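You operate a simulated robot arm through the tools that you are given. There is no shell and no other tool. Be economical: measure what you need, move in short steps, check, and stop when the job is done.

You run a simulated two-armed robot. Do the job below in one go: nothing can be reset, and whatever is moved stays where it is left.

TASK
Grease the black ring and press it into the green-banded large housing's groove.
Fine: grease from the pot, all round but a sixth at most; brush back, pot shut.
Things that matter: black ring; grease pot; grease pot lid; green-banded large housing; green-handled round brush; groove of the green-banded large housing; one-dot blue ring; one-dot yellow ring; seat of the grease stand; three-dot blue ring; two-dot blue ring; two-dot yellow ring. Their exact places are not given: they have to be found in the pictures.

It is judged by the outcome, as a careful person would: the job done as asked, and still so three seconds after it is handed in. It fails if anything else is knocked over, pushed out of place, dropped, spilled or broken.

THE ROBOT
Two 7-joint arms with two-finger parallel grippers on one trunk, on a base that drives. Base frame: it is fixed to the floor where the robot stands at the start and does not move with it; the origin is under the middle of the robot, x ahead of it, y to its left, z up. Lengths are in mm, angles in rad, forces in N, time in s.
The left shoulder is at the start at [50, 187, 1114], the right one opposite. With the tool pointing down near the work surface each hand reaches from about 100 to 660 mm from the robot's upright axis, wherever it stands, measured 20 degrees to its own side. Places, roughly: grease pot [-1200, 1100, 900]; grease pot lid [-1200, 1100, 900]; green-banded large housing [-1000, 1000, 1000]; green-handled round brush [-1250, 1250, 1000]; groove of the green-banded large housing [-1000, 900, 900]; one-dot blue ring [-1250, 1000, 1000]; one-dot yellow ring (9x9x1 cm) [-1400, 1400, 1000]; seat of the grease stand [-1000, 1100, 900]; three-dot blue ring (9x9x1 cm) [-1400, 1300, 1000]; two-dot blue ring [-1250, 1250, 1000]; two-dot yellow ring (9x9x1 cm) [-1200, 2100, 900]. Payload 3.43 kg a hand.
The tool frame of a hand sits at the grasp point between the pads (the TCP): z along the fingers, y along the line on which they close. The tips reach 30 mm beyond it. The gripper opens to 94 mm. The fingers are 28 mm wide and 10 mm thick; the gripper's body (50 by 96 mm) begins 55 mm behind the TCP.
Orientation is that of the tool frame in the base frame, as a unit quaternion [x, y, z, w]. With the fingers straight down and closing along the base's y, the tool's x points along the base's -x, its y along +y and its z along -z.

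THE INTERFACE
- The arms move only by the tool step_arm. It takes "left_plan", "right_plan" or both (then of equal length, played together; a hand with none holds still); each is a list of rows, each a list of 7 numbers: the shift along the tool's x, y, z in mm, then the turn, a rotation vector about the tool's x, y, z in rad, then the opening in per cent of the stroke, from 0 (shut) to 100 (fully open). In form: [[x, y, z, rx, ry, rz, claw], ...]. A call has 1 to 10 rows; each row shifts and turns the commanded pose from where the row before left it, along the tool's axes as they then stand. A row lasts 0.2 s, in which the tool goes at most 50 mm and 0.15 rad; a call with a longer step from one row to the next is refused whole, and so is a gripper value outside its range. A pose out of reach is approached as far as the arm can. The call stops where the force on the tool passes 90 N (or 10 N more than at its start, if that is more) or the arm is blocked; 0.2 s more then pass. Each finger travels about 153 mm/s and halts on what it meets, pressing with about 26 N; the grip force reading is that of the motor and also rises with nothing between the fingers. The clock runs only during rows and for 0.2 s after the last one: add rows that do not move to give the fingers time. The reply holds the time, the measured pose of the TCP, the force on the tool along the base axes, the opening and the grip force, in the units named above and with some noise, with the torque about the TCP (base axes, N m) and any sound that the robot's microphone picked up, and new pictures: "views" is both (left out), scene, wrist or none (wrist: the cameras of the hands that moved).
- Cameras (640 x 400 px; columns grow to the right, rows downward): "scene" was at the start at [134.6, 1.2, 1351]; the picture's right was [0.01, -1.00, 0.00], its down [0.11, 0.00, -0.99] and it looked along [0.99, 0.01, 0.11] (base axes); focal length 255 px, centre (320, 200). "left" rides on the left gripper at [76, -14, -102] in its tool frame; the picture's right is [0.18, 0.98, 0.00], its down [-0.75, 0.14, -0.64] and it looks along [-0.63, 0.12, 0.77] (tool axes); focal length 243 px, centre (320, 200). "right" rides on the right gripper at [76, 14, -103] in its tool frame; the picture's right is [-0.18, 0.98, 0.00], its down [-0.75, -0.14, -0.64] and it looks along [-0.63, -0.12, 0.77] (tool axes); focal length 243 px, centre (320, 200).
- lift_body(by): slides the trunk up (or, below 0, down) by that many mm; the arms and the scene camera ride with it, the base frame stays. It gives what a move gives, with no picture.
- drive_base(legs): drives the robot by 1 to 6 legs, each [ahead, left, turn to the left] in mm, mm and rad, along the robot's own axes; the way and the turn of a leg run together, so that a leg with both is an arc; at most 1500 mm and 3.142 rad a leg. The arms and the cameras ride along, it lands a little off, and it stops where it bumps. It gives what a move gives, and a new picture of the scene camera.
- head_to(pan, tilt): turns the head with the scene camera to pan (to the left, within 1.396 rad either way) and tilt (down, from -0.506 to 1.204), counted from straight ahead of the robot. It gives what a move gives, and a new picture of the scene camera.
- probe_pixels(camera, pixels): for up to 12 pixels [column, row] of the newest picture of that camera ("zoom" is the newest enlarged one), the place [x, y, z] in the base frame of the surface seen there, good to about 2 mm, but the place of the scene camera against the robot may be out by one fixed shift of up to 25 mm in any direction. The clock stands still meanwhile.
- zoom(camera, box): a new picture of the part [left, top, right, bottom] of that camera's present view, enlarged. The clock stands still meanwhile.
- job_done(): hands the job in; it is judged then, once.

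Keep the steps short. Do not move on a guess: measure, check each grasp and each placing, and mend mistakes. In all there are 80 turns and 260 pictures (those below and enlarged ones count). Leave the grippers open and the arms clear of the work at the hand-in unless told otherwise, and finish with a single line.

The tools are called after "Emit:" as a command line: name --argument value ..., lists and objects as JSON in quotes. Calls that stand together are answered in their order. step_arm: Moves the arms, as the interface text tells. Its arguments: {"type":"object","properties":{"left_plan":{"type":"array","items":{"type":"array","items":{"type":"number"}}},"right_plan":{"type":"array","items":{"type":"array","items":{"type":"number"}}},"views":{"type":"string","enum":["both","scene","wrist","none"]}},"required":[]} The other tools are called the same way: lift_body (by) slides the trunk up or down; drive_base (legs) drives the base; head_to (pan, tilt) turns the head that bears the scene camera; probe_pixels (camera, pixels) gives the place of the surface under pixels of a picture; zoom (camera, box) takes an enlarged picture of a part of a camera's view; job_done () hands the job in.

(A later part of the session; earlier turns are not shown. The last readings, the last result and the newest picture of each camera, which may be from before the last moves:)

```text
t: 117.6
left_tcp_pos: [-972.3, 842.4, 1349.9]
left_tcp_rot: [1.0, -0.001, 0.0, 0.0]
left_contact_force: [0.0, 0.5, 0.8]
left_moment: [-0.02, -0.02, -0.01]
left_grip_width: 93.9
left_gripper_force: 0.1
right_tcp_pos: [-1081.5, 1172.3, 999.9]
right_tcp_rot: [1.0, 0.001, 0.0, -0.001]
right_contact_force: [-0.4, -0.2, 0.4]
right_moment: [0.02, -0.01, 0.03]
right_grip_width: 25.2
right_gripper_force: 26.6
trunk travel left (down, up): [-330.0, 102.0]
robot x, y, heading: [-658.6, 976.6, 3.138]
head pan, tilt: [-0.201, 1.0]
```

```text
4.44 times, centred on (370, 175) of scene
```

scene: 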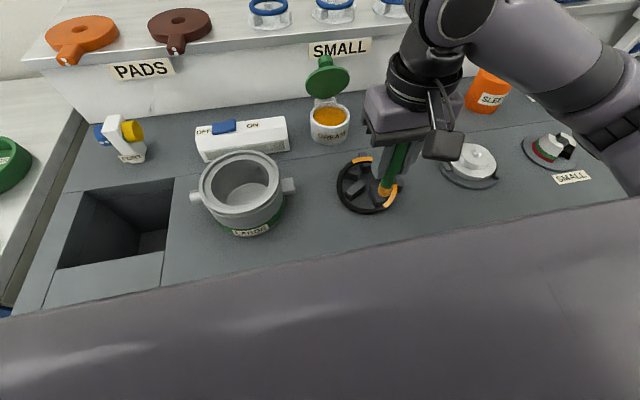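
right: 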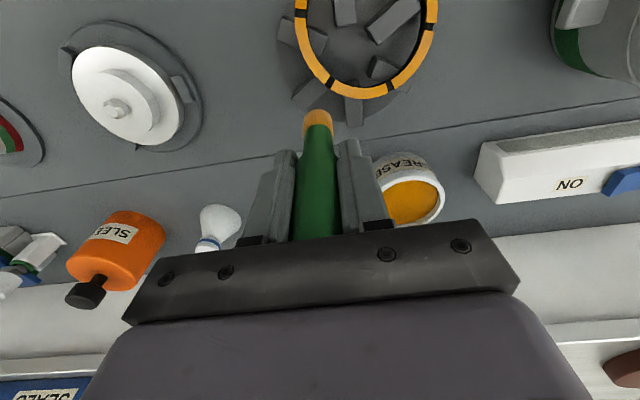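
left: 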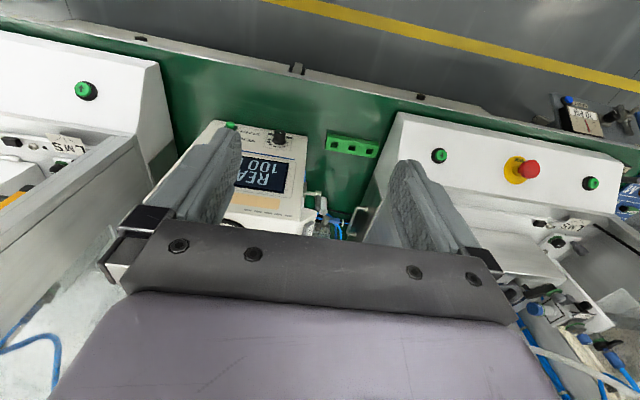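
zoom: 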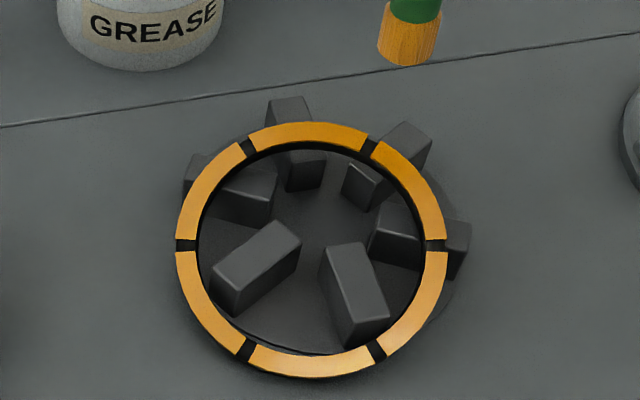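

All eight segments are greased. Now the brush back: it leans in the grip, so I hover over the holder with a 0.12 rad counter-tilt and measure.

Emit:
step_arm --right_plan '[[-33.4, -10.8, 0, 0, 0, 0, 0], [-33.4, -10.8, 0, 0, 0, 0, 0], [-33.4, -10.8, 0, 0, 0, 0, 0], [-33.3, -10.8, 0, 0, 0, 0, 0], [0, 0, 0, 0, -0.12, 0, 0], [0, 0, 0, 0, 0, 0, 0]]' --views "both"

Emit:
probe_pixels --camera "right" --pixels '[[319, 113], [312, 117], [327, 117], [319, 122], [319, 140], [318, 165], [317, 195], [317, 220], [319, 100], [319, 95], [300, 100], [338, 100]]'

Emit:
zoom --camera "right" --box '[240, 60, 400, 200]'

Emit:
zoom --camera "scene" --box '[320, 50, 440, 140]'

```text
t: 119.0
left_tcp_pos: [-972.6, 842.8, 1349.7]
left_tcp_rot: [1.0, -0.001, 0.0, -0.001]
left_contact_force: [-0.2, 0.2, -1.0]
left_moment: [0.0, -0.02, -0.02]
left_grip_width: 94.0
left_gripper_force: 0.0
right_tcp_pos: [-1212.6, 1217.0, 999.4]
right_tcp_rot: [0.998, 0.002, -0.06, -0.002]
right_contact_force: [0.1, -0.2, -0.4]
right_moment: [-0.01, -0.02, 0.02]
right_grip_width: 25.2
right_gripper_force: 26.6
trunk travel left (down, up): [-330.0, 102.0]
robot x, y, heading: [-661.2, 978.6, 3.139]
head pan, tilt: [-0.201, 1.0]
```

scene: 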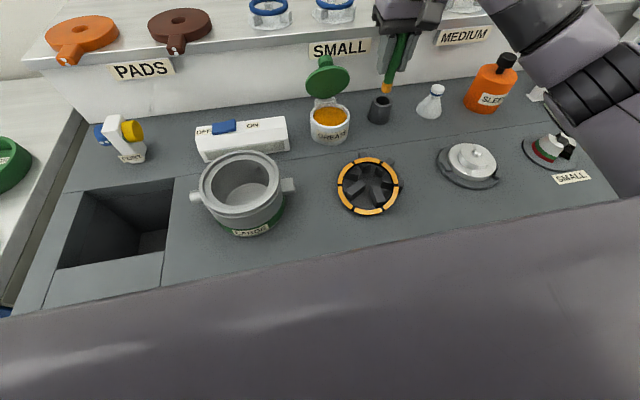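
right: 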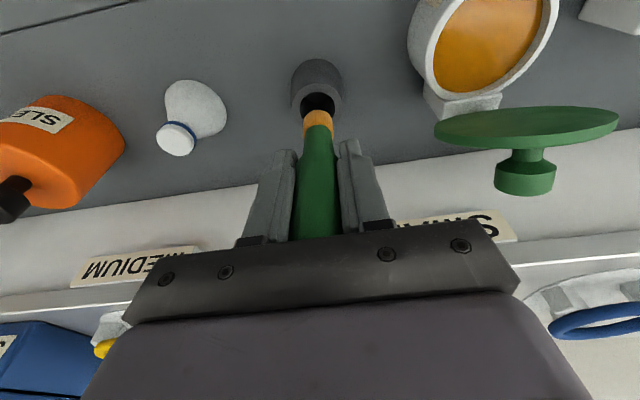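

```text
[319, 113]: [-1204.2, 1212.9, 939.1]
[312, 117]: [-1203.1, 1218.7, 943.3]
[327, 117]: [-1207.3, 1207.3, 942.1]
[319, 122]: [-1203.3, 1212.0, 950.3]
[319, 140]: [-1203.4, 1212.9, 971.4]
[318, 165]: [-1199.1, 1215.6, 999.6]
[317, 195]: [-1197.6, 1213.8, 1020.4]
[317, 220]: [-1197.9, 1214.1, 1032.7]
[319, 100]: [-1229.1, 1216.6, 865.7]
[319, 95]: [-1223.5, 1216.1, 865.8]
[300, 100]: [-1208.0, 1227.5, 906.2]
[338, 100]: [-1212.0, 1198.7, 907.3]
```

```text
2.86 times, centred on (320, 130) of right
```

zoom: 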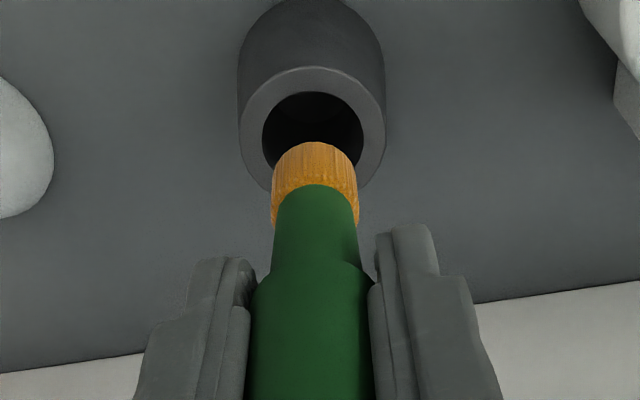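

```text
4.44 times, centred on (380, 95) of scene
```

zoom: 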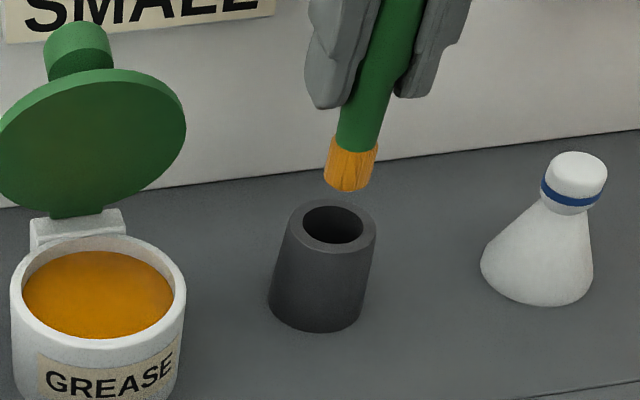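

Brush is now vertical, tip centre ≈ (-1212,1213), hole ≈ (-1215,1214). I shift 3 mm, lower 61 mm, release, rise, level the hand, and go above the open lid's knob.

Emit:
step_arm --right_plan '[[-3, -1, 0.4, 0, 0, 0, 0], [1.8, 0, 15.2, 0, 0, 0, 0], [1.8, 0, 15.2, 0, 0, 0, 0], [1.8, 0, 15.2, 0, 0, 0, 0], [1.8, 0, 15, 0, 0, 0, 0], [0, 0, 0, 0, 0, 0, 0]]' --views "wrist"

Emit:
step_arm --right_plan '[[0, 0, 0, 0, 0, 0, 30], [0, 0, 0, 0, 0, 0, 50], [0, 0, 0, 0, 0, 0, 50], [-3.9, 0, -32.1, 0, 0, 0, 50], [-3.9, 0, -32.1, 0, 0, 0, 50], [-3.9, 0, -32.1, 0, 0, 0, 50], [0, 0, 0, 0, 0.12, 0, 50], [0, 0, 0, 0, 0, 0, 50]]' --views "both"

Emit:
zoom --camera "scene" --box '[300, 40, 440, 140]'

```text
t: 120.4
left_tcp_pos: [-971.8, 842.9, 1350.0]
left_tcp_rot: [1.0, -0.001, 0.0, -0.001]
left_contact_force: [0.2, 0.1, -0.5]
left_moment: [-0.02, 0.01, -0.03]
left_grip_width: 94.0
left_gripper_force: 0.0
right_tcp_pos: [-1215.9, 1216.4, 937.9]
right_tcp_rot: [0.998, 0.002, -0.06, -0.001]
right_contact_force: [-0.4, -0.1, 0.1]
right_moment: [0.02, 0.02, 0.0]
right_grip_width: 25.2
right_gripper_force: 25.9
trunk travel left (down, up): [-330.0, 102.0]
robot x, y, heading: [-659.5, 976.9, 3.138]
head pan, tilt: [-0.201, 1.0]
```

right: 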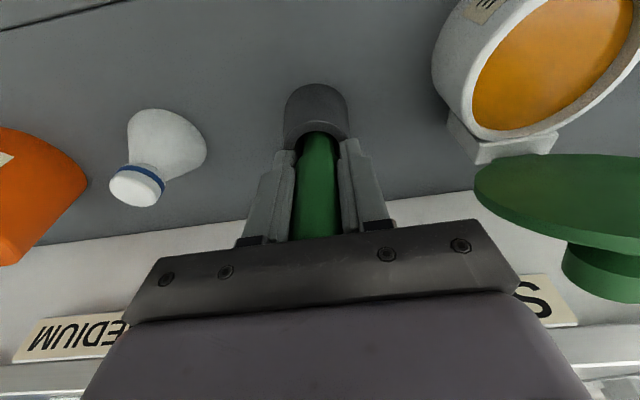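

```text
t: 122.2
left_tcp_pos: [-972.1, 842.5, 1349.9]
left_tcp_rot: [1.0, 0.0, 0.0, -0.001]
left_contact_force: [0.8, -0.4, 0.6]
left_moment: [0.01, 0.0, 0.01]
left_grip_width: 94.0
left_gripper_force: 0.1
right_tcp_pos: [-1212.4, 1216.4, 1035.4]
right_tcp_rot: [1.0, 0.0, 0.001, -0.002]
right_contact_force: [0.1, 0.4, 0.0]
right_moment: [0.01, 0.02, 0.01]
right_grip_width: 46.8
right_gripper_force: 0.1
trunk travel left (down, up): [-330.0, 102.0]
robot x, y, heading: [-659.9, 977.2, 3.142]
head pan, tilt: [-0.201, 1.0]
```

scene: 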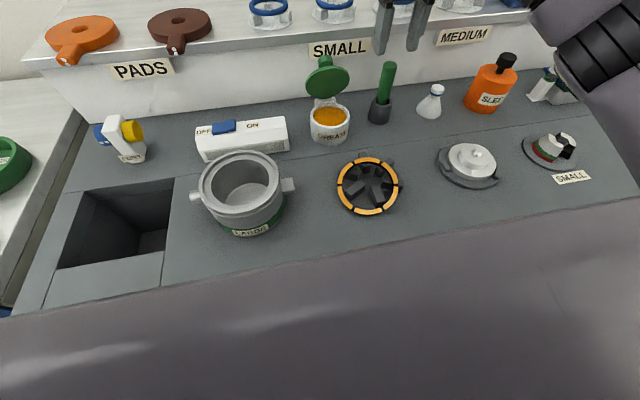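
right: 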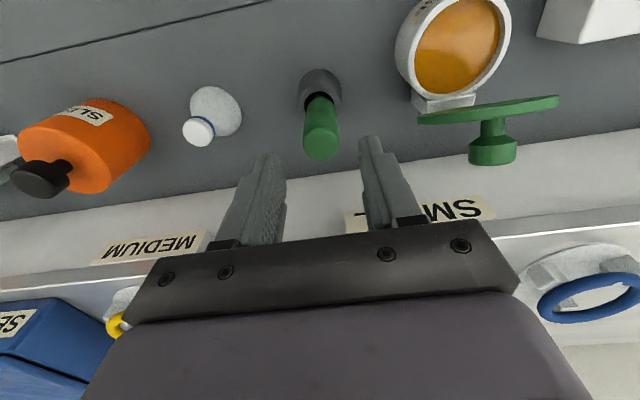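

```text
4.00 times, centred on (370, 90) of scene
```

zoom: 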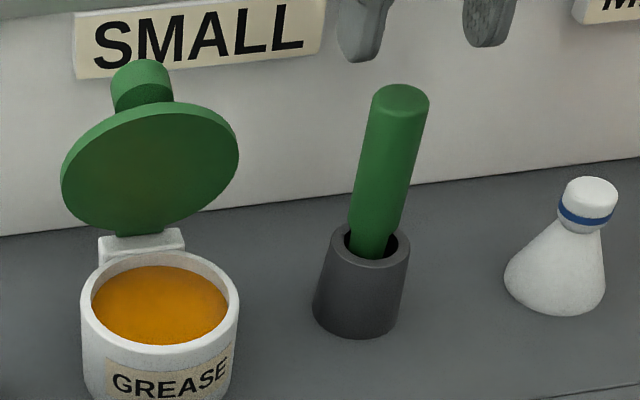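

Brush is back upright in its holder. Now the lid: over the knob, down, grip, reverse the arc to shut, release, then move above the ring to look.

Emit:
step_arm --right_plan '[[-12.5, 39.5, 0, 0, 0, 0, 50], [-12.5, 39.5, 0, 0, 0, 0, 50], [-12.5, 39.5, 0, 0, 0, 0, 50], [0, 0, 25, 0, 0, 0, 50], [0, 0, 18, 0, 0, 0, 50], [0, 0, 0, 0, 0, 0, 25], [0, 0, 0, 0, 0, 0, 10], [0, 0, 0, 0, 0, 0, 0], [0, 0, 0, 0, 0, 0, 0]]' --views "wrist"

Emit:
step_arm --right_plan '[[12, 0, -1, 0, 0, 0, 0], [12, 0, 1, 0, 0, 0, 0], [11.5, 0, 3.2, 0, 0, 0, 0], [13.5, 0, 5.8, 0, 0, 0, 0], [9, 0, 7, 0, 0, 0, 0], [7.5, 0, 7.5, 0, 0, 0, 0], [6.7, 0, 9.7, 0, 0, 0, 0], [3.5, 0, 7.5, 0, 0, 0, 0], [0, 0, 0, 0, 0, 0, 0]]' --views "both"

```text
t: 124.2
left_tcp_pos: [-972.6, 842.6, 1349.5]
left_tcp_rot: [1.0, -0.001, 0.0, -0.001]
left_contact_force: [-0.2, -0.6, -0.5]
left_moment: [0.0, -0.02, -0.01]
left_grip_width: 94.1
left_gripper_force: 0.1
right_tcp_pos: [-1253.2, 1098.7, 992.0]
right_tcp_rot: [1.0, 0.002, 0.0, -0.002]
right_contact_force: [1.0, -6.0, -2.1]
right_moment: [-0.06, -0.06, -0.07]
right_grip_width: 28.2
right_gripper_force: 45.3
trunk travel left (down, up): [-330.0, 102.0]
robot x, y, heading: [-656.1, 976.9, 3.136]
head pan, tilt: [-0.201, 1.0]
```

right: 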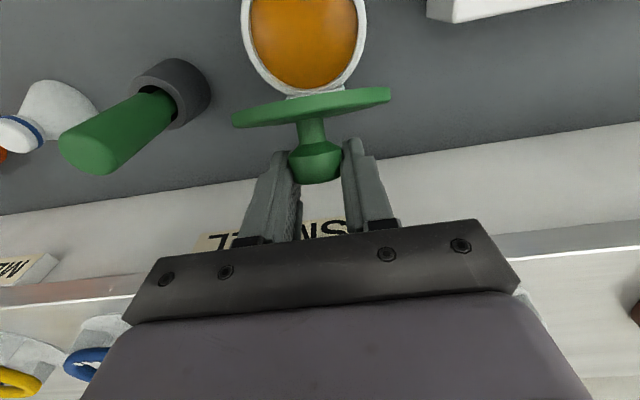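

```text
t: 126.2
left_tcp_pos: [-970.3, 842.9, 1350.2]
left_tcp_rot: [1.0, -0.002, 0.0, -0.001]
left_contact_force: [-0.3, 0.2, 0.1]
left_moment: [-0.01, -0.04, -0.01]
left_grip_width: 94.2
left_gripper_force: 0.0
right_tcp_pos: [-1176.4, 1097.7, 951.7]
right_tcp_rot: [1.0, 0.001, -0.001, -0.002]
right_contact_force: [-4.1, 2.3, 16.4]
right_moment: [-0.22, 1.21, 0.05]
right_grip_width: 27.2
right_gripper_force: 45.1
trunk travel left (down, up): [-330.0, 102.0]
robot x, y, heading: [-655.6, 978.7, 3.139]
head pan, tilt: [-0.201, 1.0]
```

scene: 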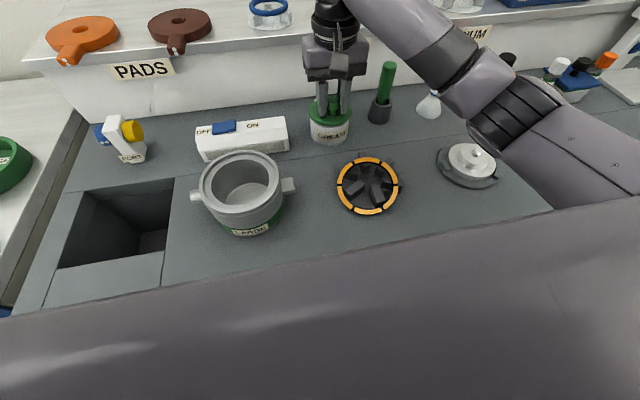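
right: 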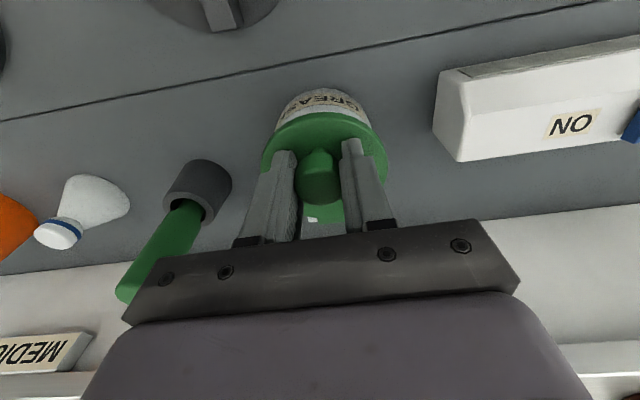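

The lid is shut. I release, rise, move the left arm aside, then view the ring and the housing from set poses and probe predicted pixels in each.

Emit:
step_arm --right_plan '[[0, 0, 1.5, 0, 0, 0, 0], [0, 0, 0, 0, 0, 0, 30], [0, 0, 0, 0, 0, 0, 50], [0, 0, -35, 0, 0, 0, 50], [0, 0, -35, 0, 0, 0, 50], [0, 0, -30, 0, 0, 0, 50], [0, 0, 0, 0, 0, 0, 50]]' --left_plan '[[0, 0, 0, 0, 0, 0, 100], [0, 40, 0, 0, 0, 0, 100], [0, 40, 0, 0, 0, 0, 100], [0, 40, 0, 0, 0, 0, 100], [0, 0, 0, 0, 0, 0, 100], [0, 0, 0, 0, 0, 0, 100], [0, 0, 0, 0, 0, 0, 100]]' --views "none"

Emit:
step_arm --right_plan '[[41.5, -6.8, 0.7, 0, 0, 0, 50], [41.5, -6.8, 0.7, 0, 0, 0, 50], [41.5, -6.8, 0.7, 0, 0, 0, 50], [41.5, -6.8, 0.7, 0, 0, 0, 50], [0, 0, 0, 0, 0, 0, 50], [0, 0, 0, 0, 0, 0, 50]]' --views "both"

Emit:
probe_pixels --camera "right" --pixels '[[312, 143], [312, 147], [312, 151], [312, 155], [335, 57], [335, 61], [335, 65], [335, 69], [276, 96], [280, 96], [284, 96], [288, 96]]'

Emit:
probe_pixels --camera "right" --pixels '[[354, 120], [358, 120], [362, 120], [366, 120], [370, 120], [355, 80], [360, 76], [365, 73], [295, 70], [290, 66], [345, 145], [350, 148]]'

Emit:
zoom --camera "right" --box '[240, 30, 400, 170]'

Emit:
step_arm --right_plan '[[0, 40, -8, 0, 0, 0, 50], [0, 40, -8, 0, 0, 0, 50], [0, 40, -8, 0, 0, 0, 50], [0, 40, -8, 0, 0, 0, 50], [0, 40, -8, 0, 0, 0, 50], [0, 0, 0, 0, 0, 0, 50], [0, 0, 0, 0, 0, 0, 50]]' --views "wrist"

Emit:
probe_pixels --camera "right" --pixels '[[318, 66], [318, 70], [318, 74], [318, 78], [318, 82], [318, 88], [333, 150], [333, 156], [333, 162], [333, 167], [333, 172], [333, 177]]'

Emit:
probe_pixels --camera "right" --pixels '[[268, 136], [272, 136], [276, 136], [280, 136], [284, 136], [290, 136], [362, 119], [367, 119], [371, 119], [375, 119], [379, 119], [384, 119]]'

Emit:
zoom --camera "right" --box '[230, 40, 430, 200]'

```text
t: 127.8
left_tcp_pos: [-990.4, 752.9, 1329.5]
left_tcp_rot: [1.0, -0.002, -0.001, 0.0]
left_contact_force: [-0.2, 0.3, 0.3]
left_moment: [0.03, 0.04, 0.0]
left_grip_width: 94.1
left_gripper_force: 0.1
left hand out of reach, approached as far as the arm can: row 2, 3, 4
right_tcp_pos: [-1175.8, 1098.1, 1050.6]
right_tcp_rot: [1.0, 0.002, 0.001, -0.002]
right_contact_force: [0.9, 0.0, -0.5]
right_moment: [-0.05, 0.0, 0.01]
right_grip_width: 46.8
right_gripper_force: 0.0
trunk travel left (down, up): [-330.0, 102.0]
robot x, y, heading: [-664.2, 977.7, 3.139]
head pan, tilt: [-0.201, 1.0]
```

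```text
t: 129.2
left_tcp_pos: [-990.1, 753.3, 1329.5]
left_tcp_rot: [1.0, 0.0, 0.0, -0.001]
left_contact_force: [0.1, -0.5, 0.1]
left_moment: [0.01, 0.06, 0.01]
left_grip_width: 93.9
left_gripper_force: 0.0
right_tcp_pos: [-1009.2, 1127.4, 1048.6]
right_tcp_rot: [1.0, 0.002, 0.0, -0.002]
right_contact_force: [-0.1, 0.3, 0.1]
right_moment: [0.0, 0.02, 0.0]
right_grip_width: 46.9
right_gripper_force: 0.1
trunk travel left (down, up): [-330.0, 102.0]
robot x, y, heading: [-659.7, 978.0, 3.137]
head pan, tilt: [-0.201, 1.0]
```

scene: 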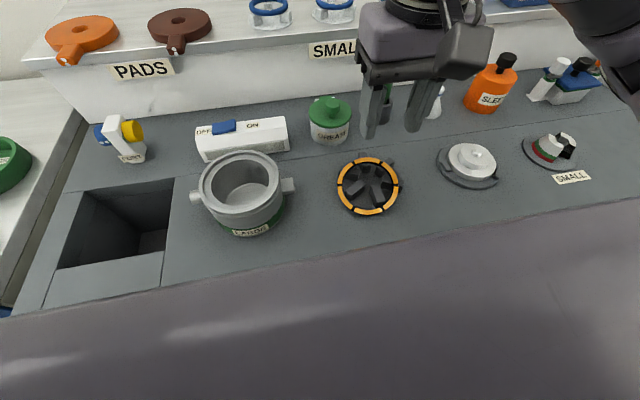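
right: 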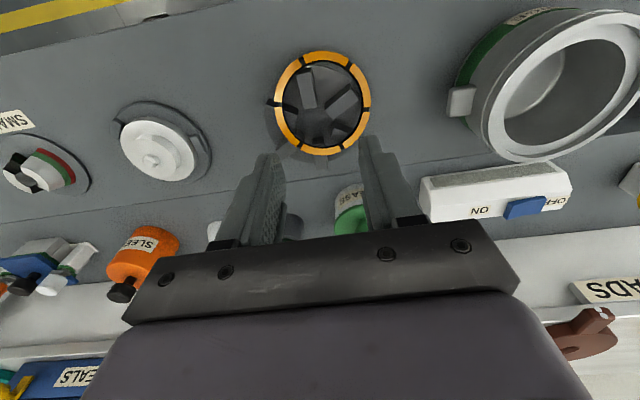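

```text
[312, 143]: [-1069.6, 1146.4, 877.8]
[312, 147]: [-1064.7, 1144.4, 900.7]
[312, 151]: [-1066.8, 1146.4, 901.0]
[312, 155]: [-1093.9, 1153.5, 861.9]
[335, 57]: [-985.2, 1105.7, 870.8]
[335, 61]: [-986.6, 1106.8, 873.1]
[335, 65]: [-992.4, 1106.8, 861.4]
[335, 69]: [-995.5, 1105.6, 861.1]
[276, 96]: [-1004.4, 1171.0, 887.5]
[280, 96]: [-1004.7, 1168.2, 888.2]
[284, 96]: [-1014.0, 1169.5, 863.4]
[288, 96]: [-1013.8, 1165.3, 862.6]
```

```text
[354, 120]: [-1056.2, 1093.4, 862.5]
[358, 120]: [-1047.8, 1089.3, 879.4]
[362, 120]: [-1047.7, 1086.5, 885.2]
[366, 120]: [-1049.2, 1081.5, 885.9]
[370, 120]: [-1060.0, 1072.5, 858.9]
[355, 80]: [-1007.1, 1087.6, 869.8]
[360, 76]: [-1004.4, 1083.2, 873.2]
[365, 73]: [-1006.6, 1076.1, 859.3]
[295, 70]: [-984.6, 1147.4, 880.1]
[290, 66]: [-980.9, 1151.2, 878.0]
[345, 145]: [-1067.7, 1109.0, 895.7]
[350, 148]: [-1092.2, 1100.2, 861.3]
```

```text
2.86 times, centred on (320, 100) of right
```

zoom: 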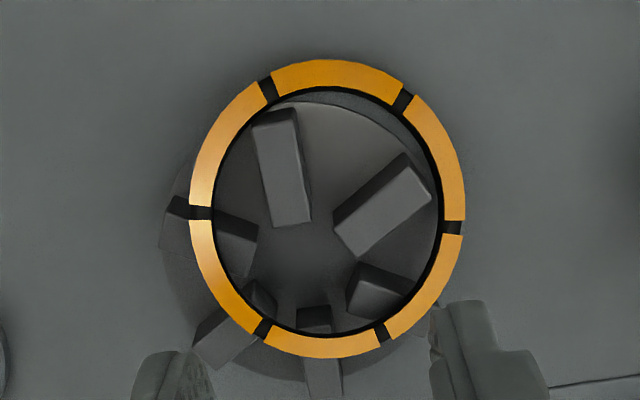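

```text
t: 130.8
left_tcp_pos: [-990.2, 750.8, 1329.7]
left_tcp_rot: [1.0, -0.001, 0.0, 0.0]
left_contact_force: [0.0, -0.1, -0.1]
left_moment: [-0.04, -0.01, 0.0]
left_grip_width: 93.8
left_gripper_force: 0.0
right_tcp_pos: [-1012.2, 924.6, 1088.8]
right_tcp_rot: [1.0, 0.001, 0.0, -0.001]
right_contact_force: [-0.2, 0.1, -0.1]
right_moment: [0.03, 0.01, -0.01]
right_grip_width: 46.8
right_gripper_force: 0.1
trunk travel left (down, up): [-330.0, 102.0]
robot x, y, heading: [-661.9, 980.0, 3.141]
head pan, tilt: [-0.201, 1.0]
```

right: 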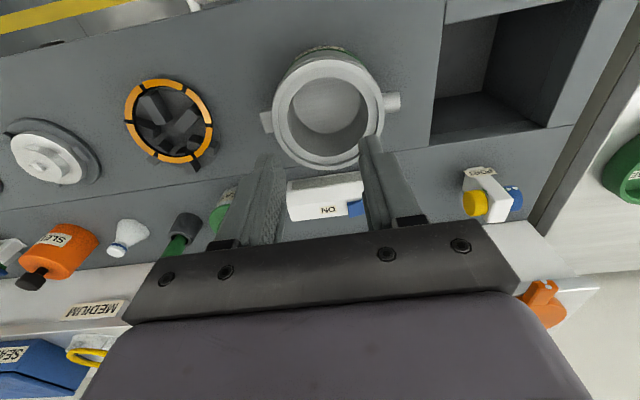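

```text
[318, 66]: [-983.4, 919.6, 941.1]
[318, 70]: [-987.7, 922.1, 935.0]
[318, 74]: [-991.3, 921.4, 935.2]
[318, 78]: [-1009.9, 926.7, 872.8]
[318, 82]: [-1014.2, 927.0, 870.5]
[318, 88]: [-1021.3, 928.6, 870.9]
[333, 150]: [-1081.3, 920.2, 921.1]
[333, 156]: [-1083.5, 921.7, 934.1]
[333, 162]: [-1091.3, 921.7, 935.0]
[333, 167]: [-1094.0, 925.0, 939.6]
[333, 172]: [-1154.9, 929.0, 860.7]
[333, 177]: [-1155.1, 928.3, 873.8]
```

```text
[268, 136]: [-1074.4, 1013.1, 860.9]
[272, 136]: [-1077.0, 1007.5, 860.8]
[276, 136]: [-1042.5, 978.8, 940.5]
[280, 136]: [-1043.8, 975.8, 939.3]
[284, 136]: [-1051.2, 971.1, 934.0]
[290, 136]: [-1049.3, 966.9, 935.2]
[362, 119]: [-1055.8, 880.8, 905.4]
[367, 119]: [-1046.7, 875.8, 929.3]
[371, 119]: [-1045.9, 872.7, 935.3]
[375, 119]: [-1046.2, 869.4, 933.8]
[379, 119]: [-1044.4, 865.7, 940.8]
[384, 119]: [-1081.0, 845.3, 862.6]
```

```text
2.50 times, centred on (330, 120) of right
```

zoom: 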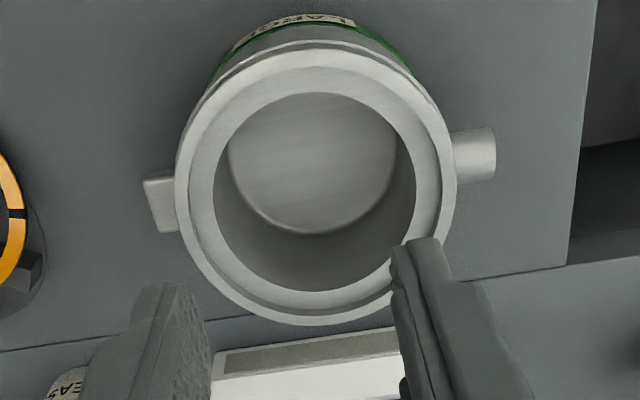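

Measured: ring as predicted (tilted ~20°); housing centre (-1039,920.5), ledge z≈935, lip 940.5, groove radius 46–53. I grip the ring at its raised back-right part with the hand yawed and tilted to the ring's plane, lift, level, and carry it above the housing.

Emit:
step_arm --right_plan '[[-1.2, -46.4, 0, 0, 0, 0, 50], [-1.2, -46.4, 0, 0, 0, 0, 50], [-1.2, -46.4, 0, 0, 0, 0, 40], [-1.2, -46.3, 0, 0, 0, 0, 35], [-1.3, -46.3, 0, 0, 0, 0, 35], [0, 0, 38.4, 0, 0, 0, 35], [0, 0, 38.4, 0, 0, 0, 35], [0, 0, 38.5, 0, 0, 0, 35], [0, 0, 0, 0, 0, 0, 35]]' --views "none"

Emit:
step_arm --right_plan '[[0, 0, 0, 0, 0, -0.125, 35], [0, 0, 0, 0, 0, -0.125, 35], [0, 0, 0, 0, 0, -0.125, 35], [0, 0, 0, 0.087, -0.0773, 0, 35], [0, 0, 0, 0.087, -0.0773, 0, 35], [0, 0, 0, 0.087, -0.0773, 0, 35], [0, 0, 0, 0, 0, 0, 35], [0, 0, 0, 0, 0, 0, 35]]' --views "wrist"

Emit:
step_arm --right_plan '[[0, 0, 30, 0, 0, 0, 35], [0, 0, 20, 0, 0, 0, 35], [0, 0, 10, 0, 0, 0, 35], [0, 0, 0, 0, 0, 0, 35], [0, 0, 0, 0, 0, 0, 20], [0, 0, 0, 0, 0, 0, 8], [0, 0, 0, 0, 0, 0, 0], [0, 0, 0, 0, 0, 0, 0]]' --views "wrist"

Emit:
step_arm --right_plan '[[0, 0, -10, 0, 0, 0, 0], [0, 0, -30, 0, 0, 0, 0], [0, 0, -40, 0, 0, 0, 0], [0, 0, 0, -0.087, 0.0773, 0, 0], [0, 0, 0, -0.087, 0.0773, 0, 0], [0, 0, 0, -0.087, 0.0773, 0, 0], [0, 0, 0, 0, 0, 0, 0]]' --views "both"

```text
t: 132.8
left_tcp_pos: [-990.4, 753.3, 1329.7]
left_tcp_rot: [1.0, -0.001, 0.0, -0.001]
left_contact_force: [-0.3, -0.3, 0.0]
left_moment: [0.0, -0.01, -0.02]
left_grip_width: 94.0
left_gripper_force: 0.1
right_tcp_pos: [-1015.7, 1158.9, 971.4]
right_tcp_rot: [1.0, 0.002, 0.0, -0.002]
right_contact_force: [-0.6, 0.1, 0.9]
right_moment: [0.02, 0.0, 0.01]
right_grip_width: 32.9
right_gripper_force: 0.1
trunk travel left (down, up): [-330.0, 102.0]
robot x, y, heading: [-662.3, 979.6, 3.135]
head pan, tilt: [-0.201, 1.0]
```

```text
t: 134.6
left_tcp_pos: [-990.0, 753.0, 1329.8]
left_tcp_rot: [1.0, -0.001, 0.0, -0.001]
left_contact_force: [0.1, 0.7, 0.1]
left_moment: [-0.01, 0.01, 0.01]
left_grip_width: 93.9
left_gripper_force: 0.0
right_tcp_pos: [-1017.5, 1156.6, 972.0]
right_tcp_rot: [0.967, 0.185, -0.138, -0.108]
right_contact_force: [0.3, 1.0, -0.5]
right_moment: [0.0, 0.0, -0.02]
right_grip_width: 33.1
right_gripper_force: 0.1
trunk travel left (down, up): [-330.0, 102.0]
robot x, y, heading: [-658.7, 978.3, 3.133]
head pan, tilt: [-0.201, 1.0]
```

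right: 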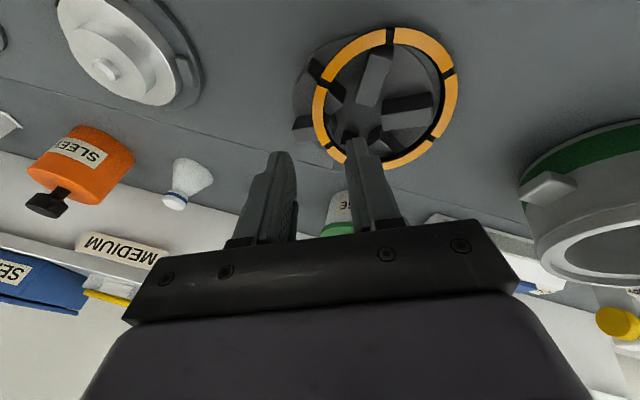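

```text
t: 136.4
left_tcp_pos: [-988.3, 749.8, 1328.9]
left_tcp_rot: [1.0, -0.001, -0.001, -0.001]
left_contact_force: [0.5, -0.4, 0.3]
left_moment: [-0.03, -0.03, 0.04]
left_grip_width: 94.0
left_gripper_force: 0.0
right_tcp_pos: [-1035.5, 1165.5, 916.9]
right_tcp_rot: [0.967, 0.183, -0.139, -0.11]
right_contact_force: [10.7, -16.1, 22.4]
right_moment: [-0.34, -0.86, -0.4]
right_grip_width: 8.2
right_gripper_force: 25.9
trunk travel left (down, up): [-330.0, 102.0]
robot x, y, heading: [-657.3, 978.7, 3.143]
head pan, tilt: [-0.201, 1.0]
```

right: 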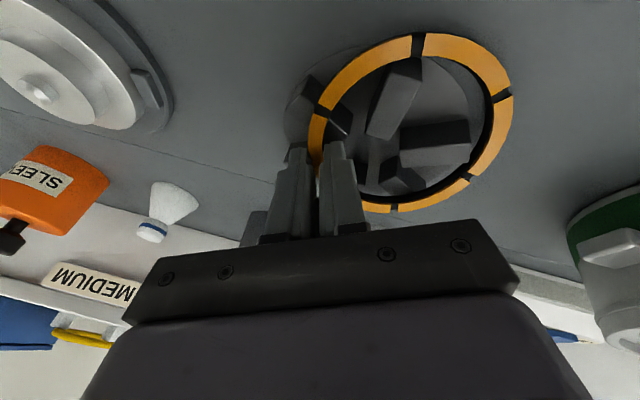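

```text
t: 138.0
left_tcp_pos: [-990.4, 751.7, 1328.3]
left_tcp_rot: [1.0, -0.001, 0.0, 0.0]
left_contact_force: [-1.0, 0.0, -0.1]
left_moment: [0.02, 0.0, 0.03]
left_grip_width: 94.0
left_gripper_force: 0.0
right_tcp_pos: [-1013.0, 1154.2, 990.8]
right_tcp_rot: [0.982, 0.188, 0.001, -0.002]
right_contact_force: [0.1, -0.1, 0.2]
right_moment: [0.0, 0.01, -0.01]
right_grip_width: 7.6
right_gripper_force: 25.6
trunk travel left (down, up): [-330.0, 102.0]
robot x, y, heading: [-659.1, 979.6, 3.137]
head pan, tilt: [-0.201, 1.0]
5 turns are left
```

scene: 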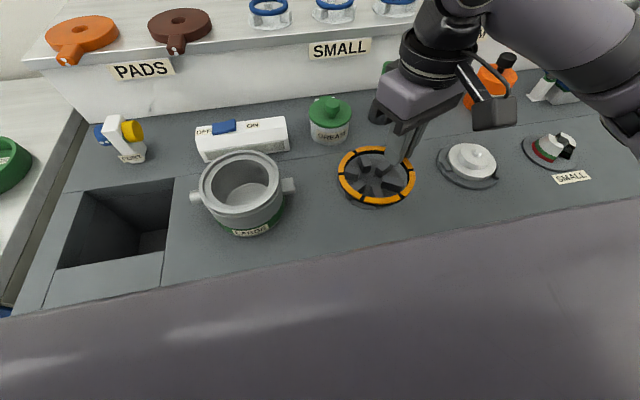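
right: 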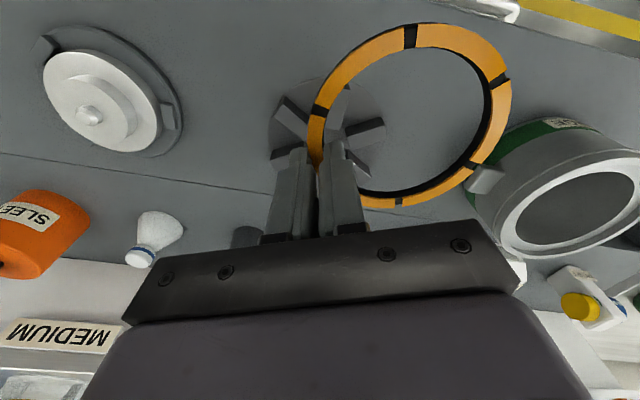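

Ring held (7.6 mm) and about level. I carry it to hover above the housing and probe the ring in the hand.

Emit:
step_arm --right_plan '[[-21.9, 32.2, -2.8, 0, 0, 0, 0], [-21.9, 32.2, -2.8, 0, 0, 0, 0], [-21.9, 32.2, -2.8, 0, 0, 0, 0], [-21.9, 32.2, -2.8, 0, 0, 0, 0], [-22, 32.1, -2.8, 0, 0, 0, 0], [0, 0, 0, 0, 0, 0, 0], [0, 0, 0, 0, 0, 0, 0]]' --views "both"

Emit:
probe_pixels --camera "right" --pixels '[[320, 110], [330, 90], [350, 67], [380, 45], [430, 36], [470, 43], [490, 60], [502, 95], [496, 125], [465, 172], [430, 190], [380, 202]]'

Emit:
zoom --camera "right" --box '[270, 0, 570, 230]'

Emit:
zoom --camera "scene" --box '[180, 110, 340, 240]'

```text
t: 139.6
left_tcp_pos: [-989.2, 751.3, 1328.9]
left_tcp_rot: [1.0, -0.001, 0.0, -0.001]
left_contact_force: [1.1, 0.1, 0.0]
left_moment: [-0.01, -0.02, 0.01]
left_grip_width: 94.4
left_gripper_force: 0.0
right_tcp_pos: [-1054.5, 967.7, 1002.9]
right_tcp_rot: [0.982, 0.188, 0.001, -0.002]
right_contact_force: [0.7, -0.1, -0.7]
right_moment: [0.02, -0.01, -0.01]
right_grip_width: 7.7
right_gripper_force: 26.0
trunk travel left (down, up): [-330.0, 102.0]
robot x, y, heading: [-660.0, 978.5, 3.133]
head pan, tilt: [-0.201, 1.0]
```

scene: 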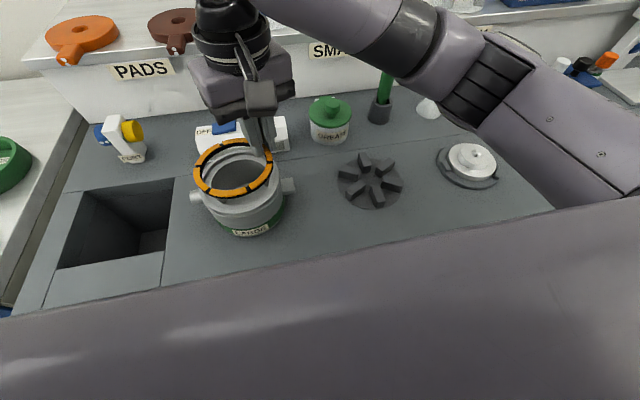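
right: 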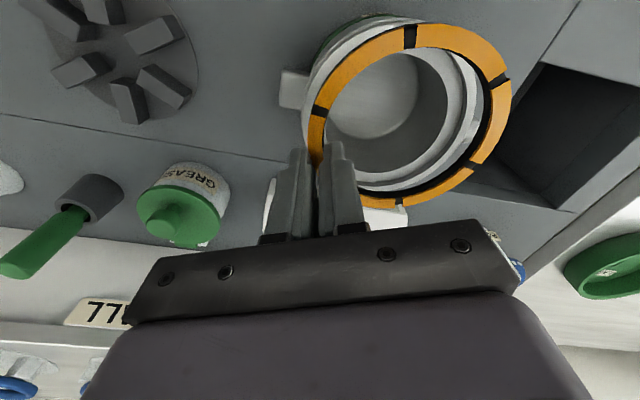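

```text
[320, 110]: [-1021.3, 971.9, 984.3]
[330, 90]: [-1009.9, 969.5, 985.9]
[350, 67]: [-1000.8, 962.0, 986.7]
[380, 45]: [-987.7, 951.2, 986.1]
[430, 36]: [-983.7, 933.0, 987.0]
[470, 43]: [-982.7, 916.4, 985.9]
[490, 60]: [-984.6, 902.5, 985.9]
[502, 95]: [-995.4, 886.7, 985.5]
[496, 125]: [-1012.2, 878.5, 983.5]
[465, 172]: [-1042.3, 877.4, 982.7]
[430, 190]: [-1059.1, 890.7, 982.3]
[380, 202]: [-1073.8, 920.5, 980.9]
```

```text
1.74 times, centred on (420, 115) of right
```

zoom: 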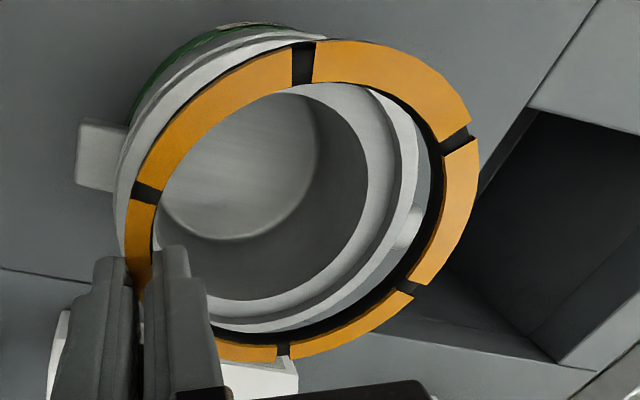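

```text
3.08 times, centred on (260, 175) of scene
4 turns are left
```

zoom: 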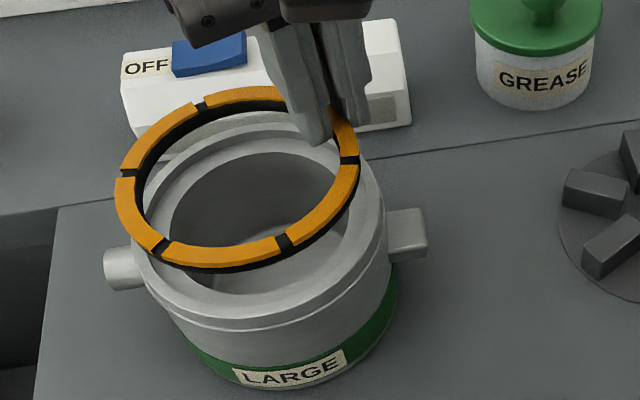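

Ring centre in hand ≈ (-1028.5,924.5), tilted 0.06 rad. I correct: tilt so the far side is slightly lower, shift to the housing centre (-1039,920.5), lower so the far side enters the groove first, release, rise and look.

Emit:
step_arm --right_plan '[[0, 0, 0, 0.087, -0.056, 0, 0], [-10, 1.7, 0, 0, 0, 0, 0], [0.84, 1.3, 15, 0, 0, 0, 0], [0.56, 0.87, 10, 0, 0, 0, 0], [0.22, 0.35, 4, 0, 0, 0, 0], [0.11, 0.17, 2, 0, 0, 0, 0], [0, 0, 0, 0, 0, 0, 0]]' --views "both"

Emit:
zoom --camera "scene" --box '[180, 130, 310, 240]'

Emit:
step_arm --right_plan '[[0, 0, 0, 0, 0, 0, 10], [0, 0, 0, 0, 0, 0, 18], [0, 0, 0, 0, 0, 0, 18], [-0.56, -0.87, -10, 0, 0, 0, 18], [-1.7, -2.6, -30, 0, 0, 0, 18], [-1.7, -2.6, -30, 0, 0, 0, 18], [0, 0, 0, -0.087, 0.056, 0, 10], [0, 0, 0, 0, 0, 0.125, 0], [0, 0, 0, 0, 0, 0.125, 0], [0, 0, 0, 0, 0, 0.128, 0]]' --views "both"

Emit:
zoom --camera "scene" --box '[180, 130, 310, 240]'

Emit:
zoom --camera "right" --box '[270, 0, 530, 220]'

```text
t: 141.2
left_tcp_pos: [-990.0, 753.0, 1328.3]
left_tcp_rot: [1.0, 0.0, -0.001, -0.001]
left_contact_force: [0.8, -0.1, -0.1]
left_moment: [0.0, 0.02, 0.02]
left_grip_width: 94.0
left_gripper_force: 0.0
right_tcp_pos: [-1062.8, 961.7, 973.5]
right_tcp_rot: [0.981, 0.188, -0.035, -0.039]
right_contact_force: [0.5, 1.6, 0.1]
right_moment: [0.0, -0.01, 0.04]
right_grip_width: 7.9
right_gripper_force: 25.5
trunk travel left (down, up): [-330.0, 102.0]
robot x, y, heading: [-659.6, 977.6, 3.142]
head pan, tilt: [-0.201, 1.0]
```

scene: 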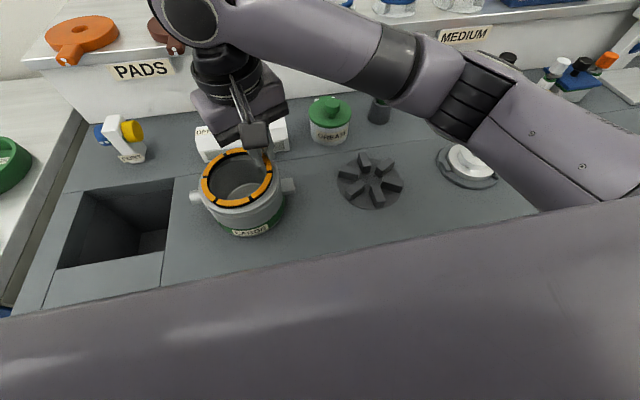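
right: 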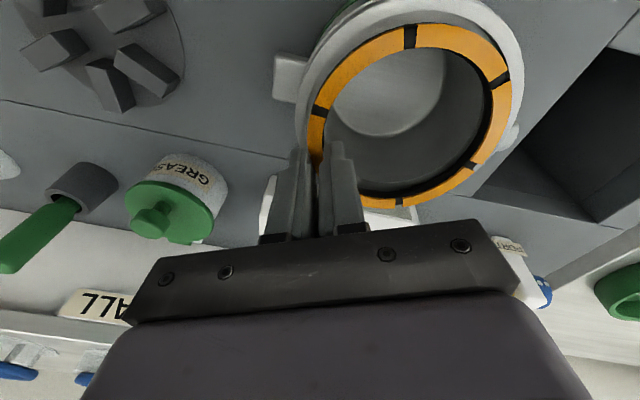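

```text
3.64 times, centred on (245, 185) of scene
```

zoom: 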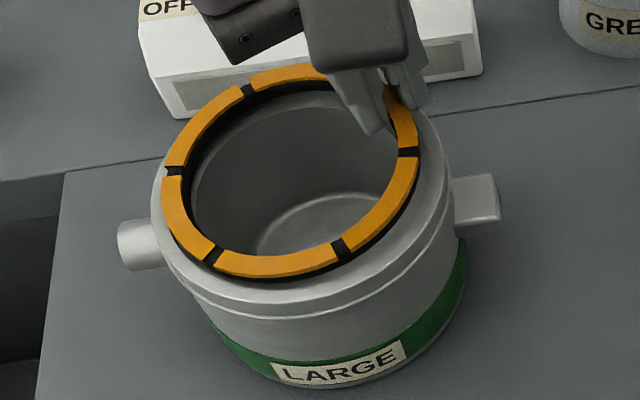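

```text
t: 143.4
left_tcp_pos: [-991.5, 752.5, 1329.1]
left_tcp_rot: [1.0, -0.001, 0.0, -0.001]
left_contact_force: [-0.2, -0.7, -0.5]
left_moment: [-0.02, -0.01, -0.04]
left_grip_width: 94.1
left_gripper_force: 0.1
right_tcp_pos: [-1063.1, 959.2, 1044.2]
right_tcp_rot: [1.0, -0.001, 0.0, -0.001]
right_contact_force: [-0.4, -0.2, 0.1]
right_moment: [0.03, 0.0, -0.04]
right_grip_width: 0.0
right_gripper_force: 25.8
trunk travel left (down, up): [-330.0, 102.0]
robot x, y, heading: [-662.8, 982.9, 3.135]
head pan, tilt: [-0.201, 1.0]
```

scene: 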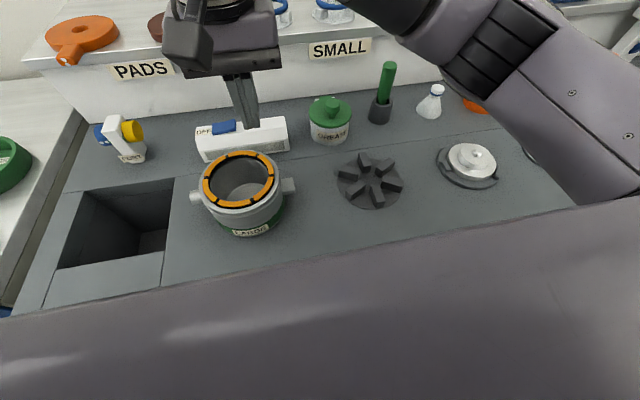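
right: 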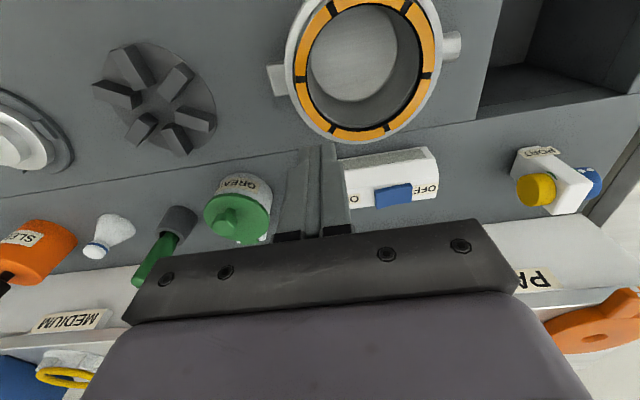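

```text
3.64 times, centred on (245, 185) of scene
```

zoom: 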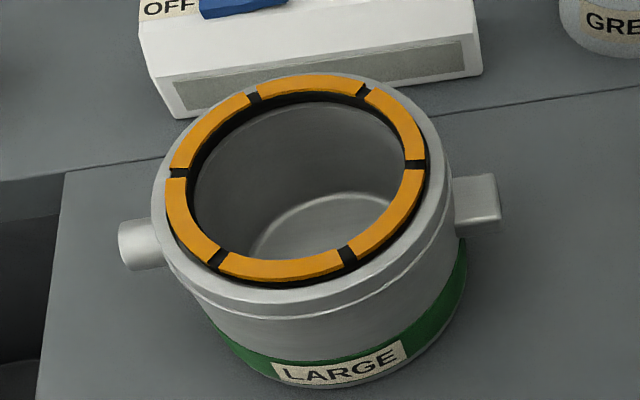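

```text
1.82 times, centred on (400, 110) of right
3 turns are left
```

zoom: 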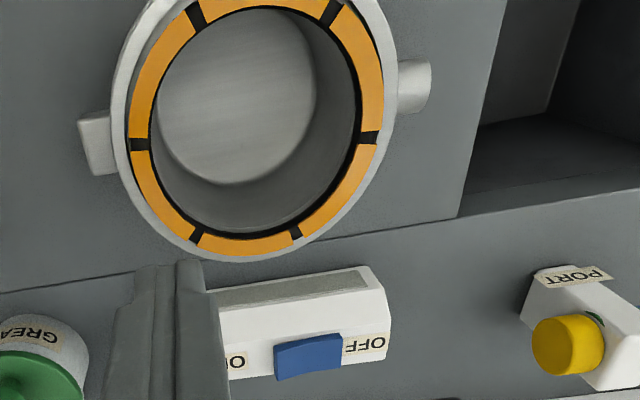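

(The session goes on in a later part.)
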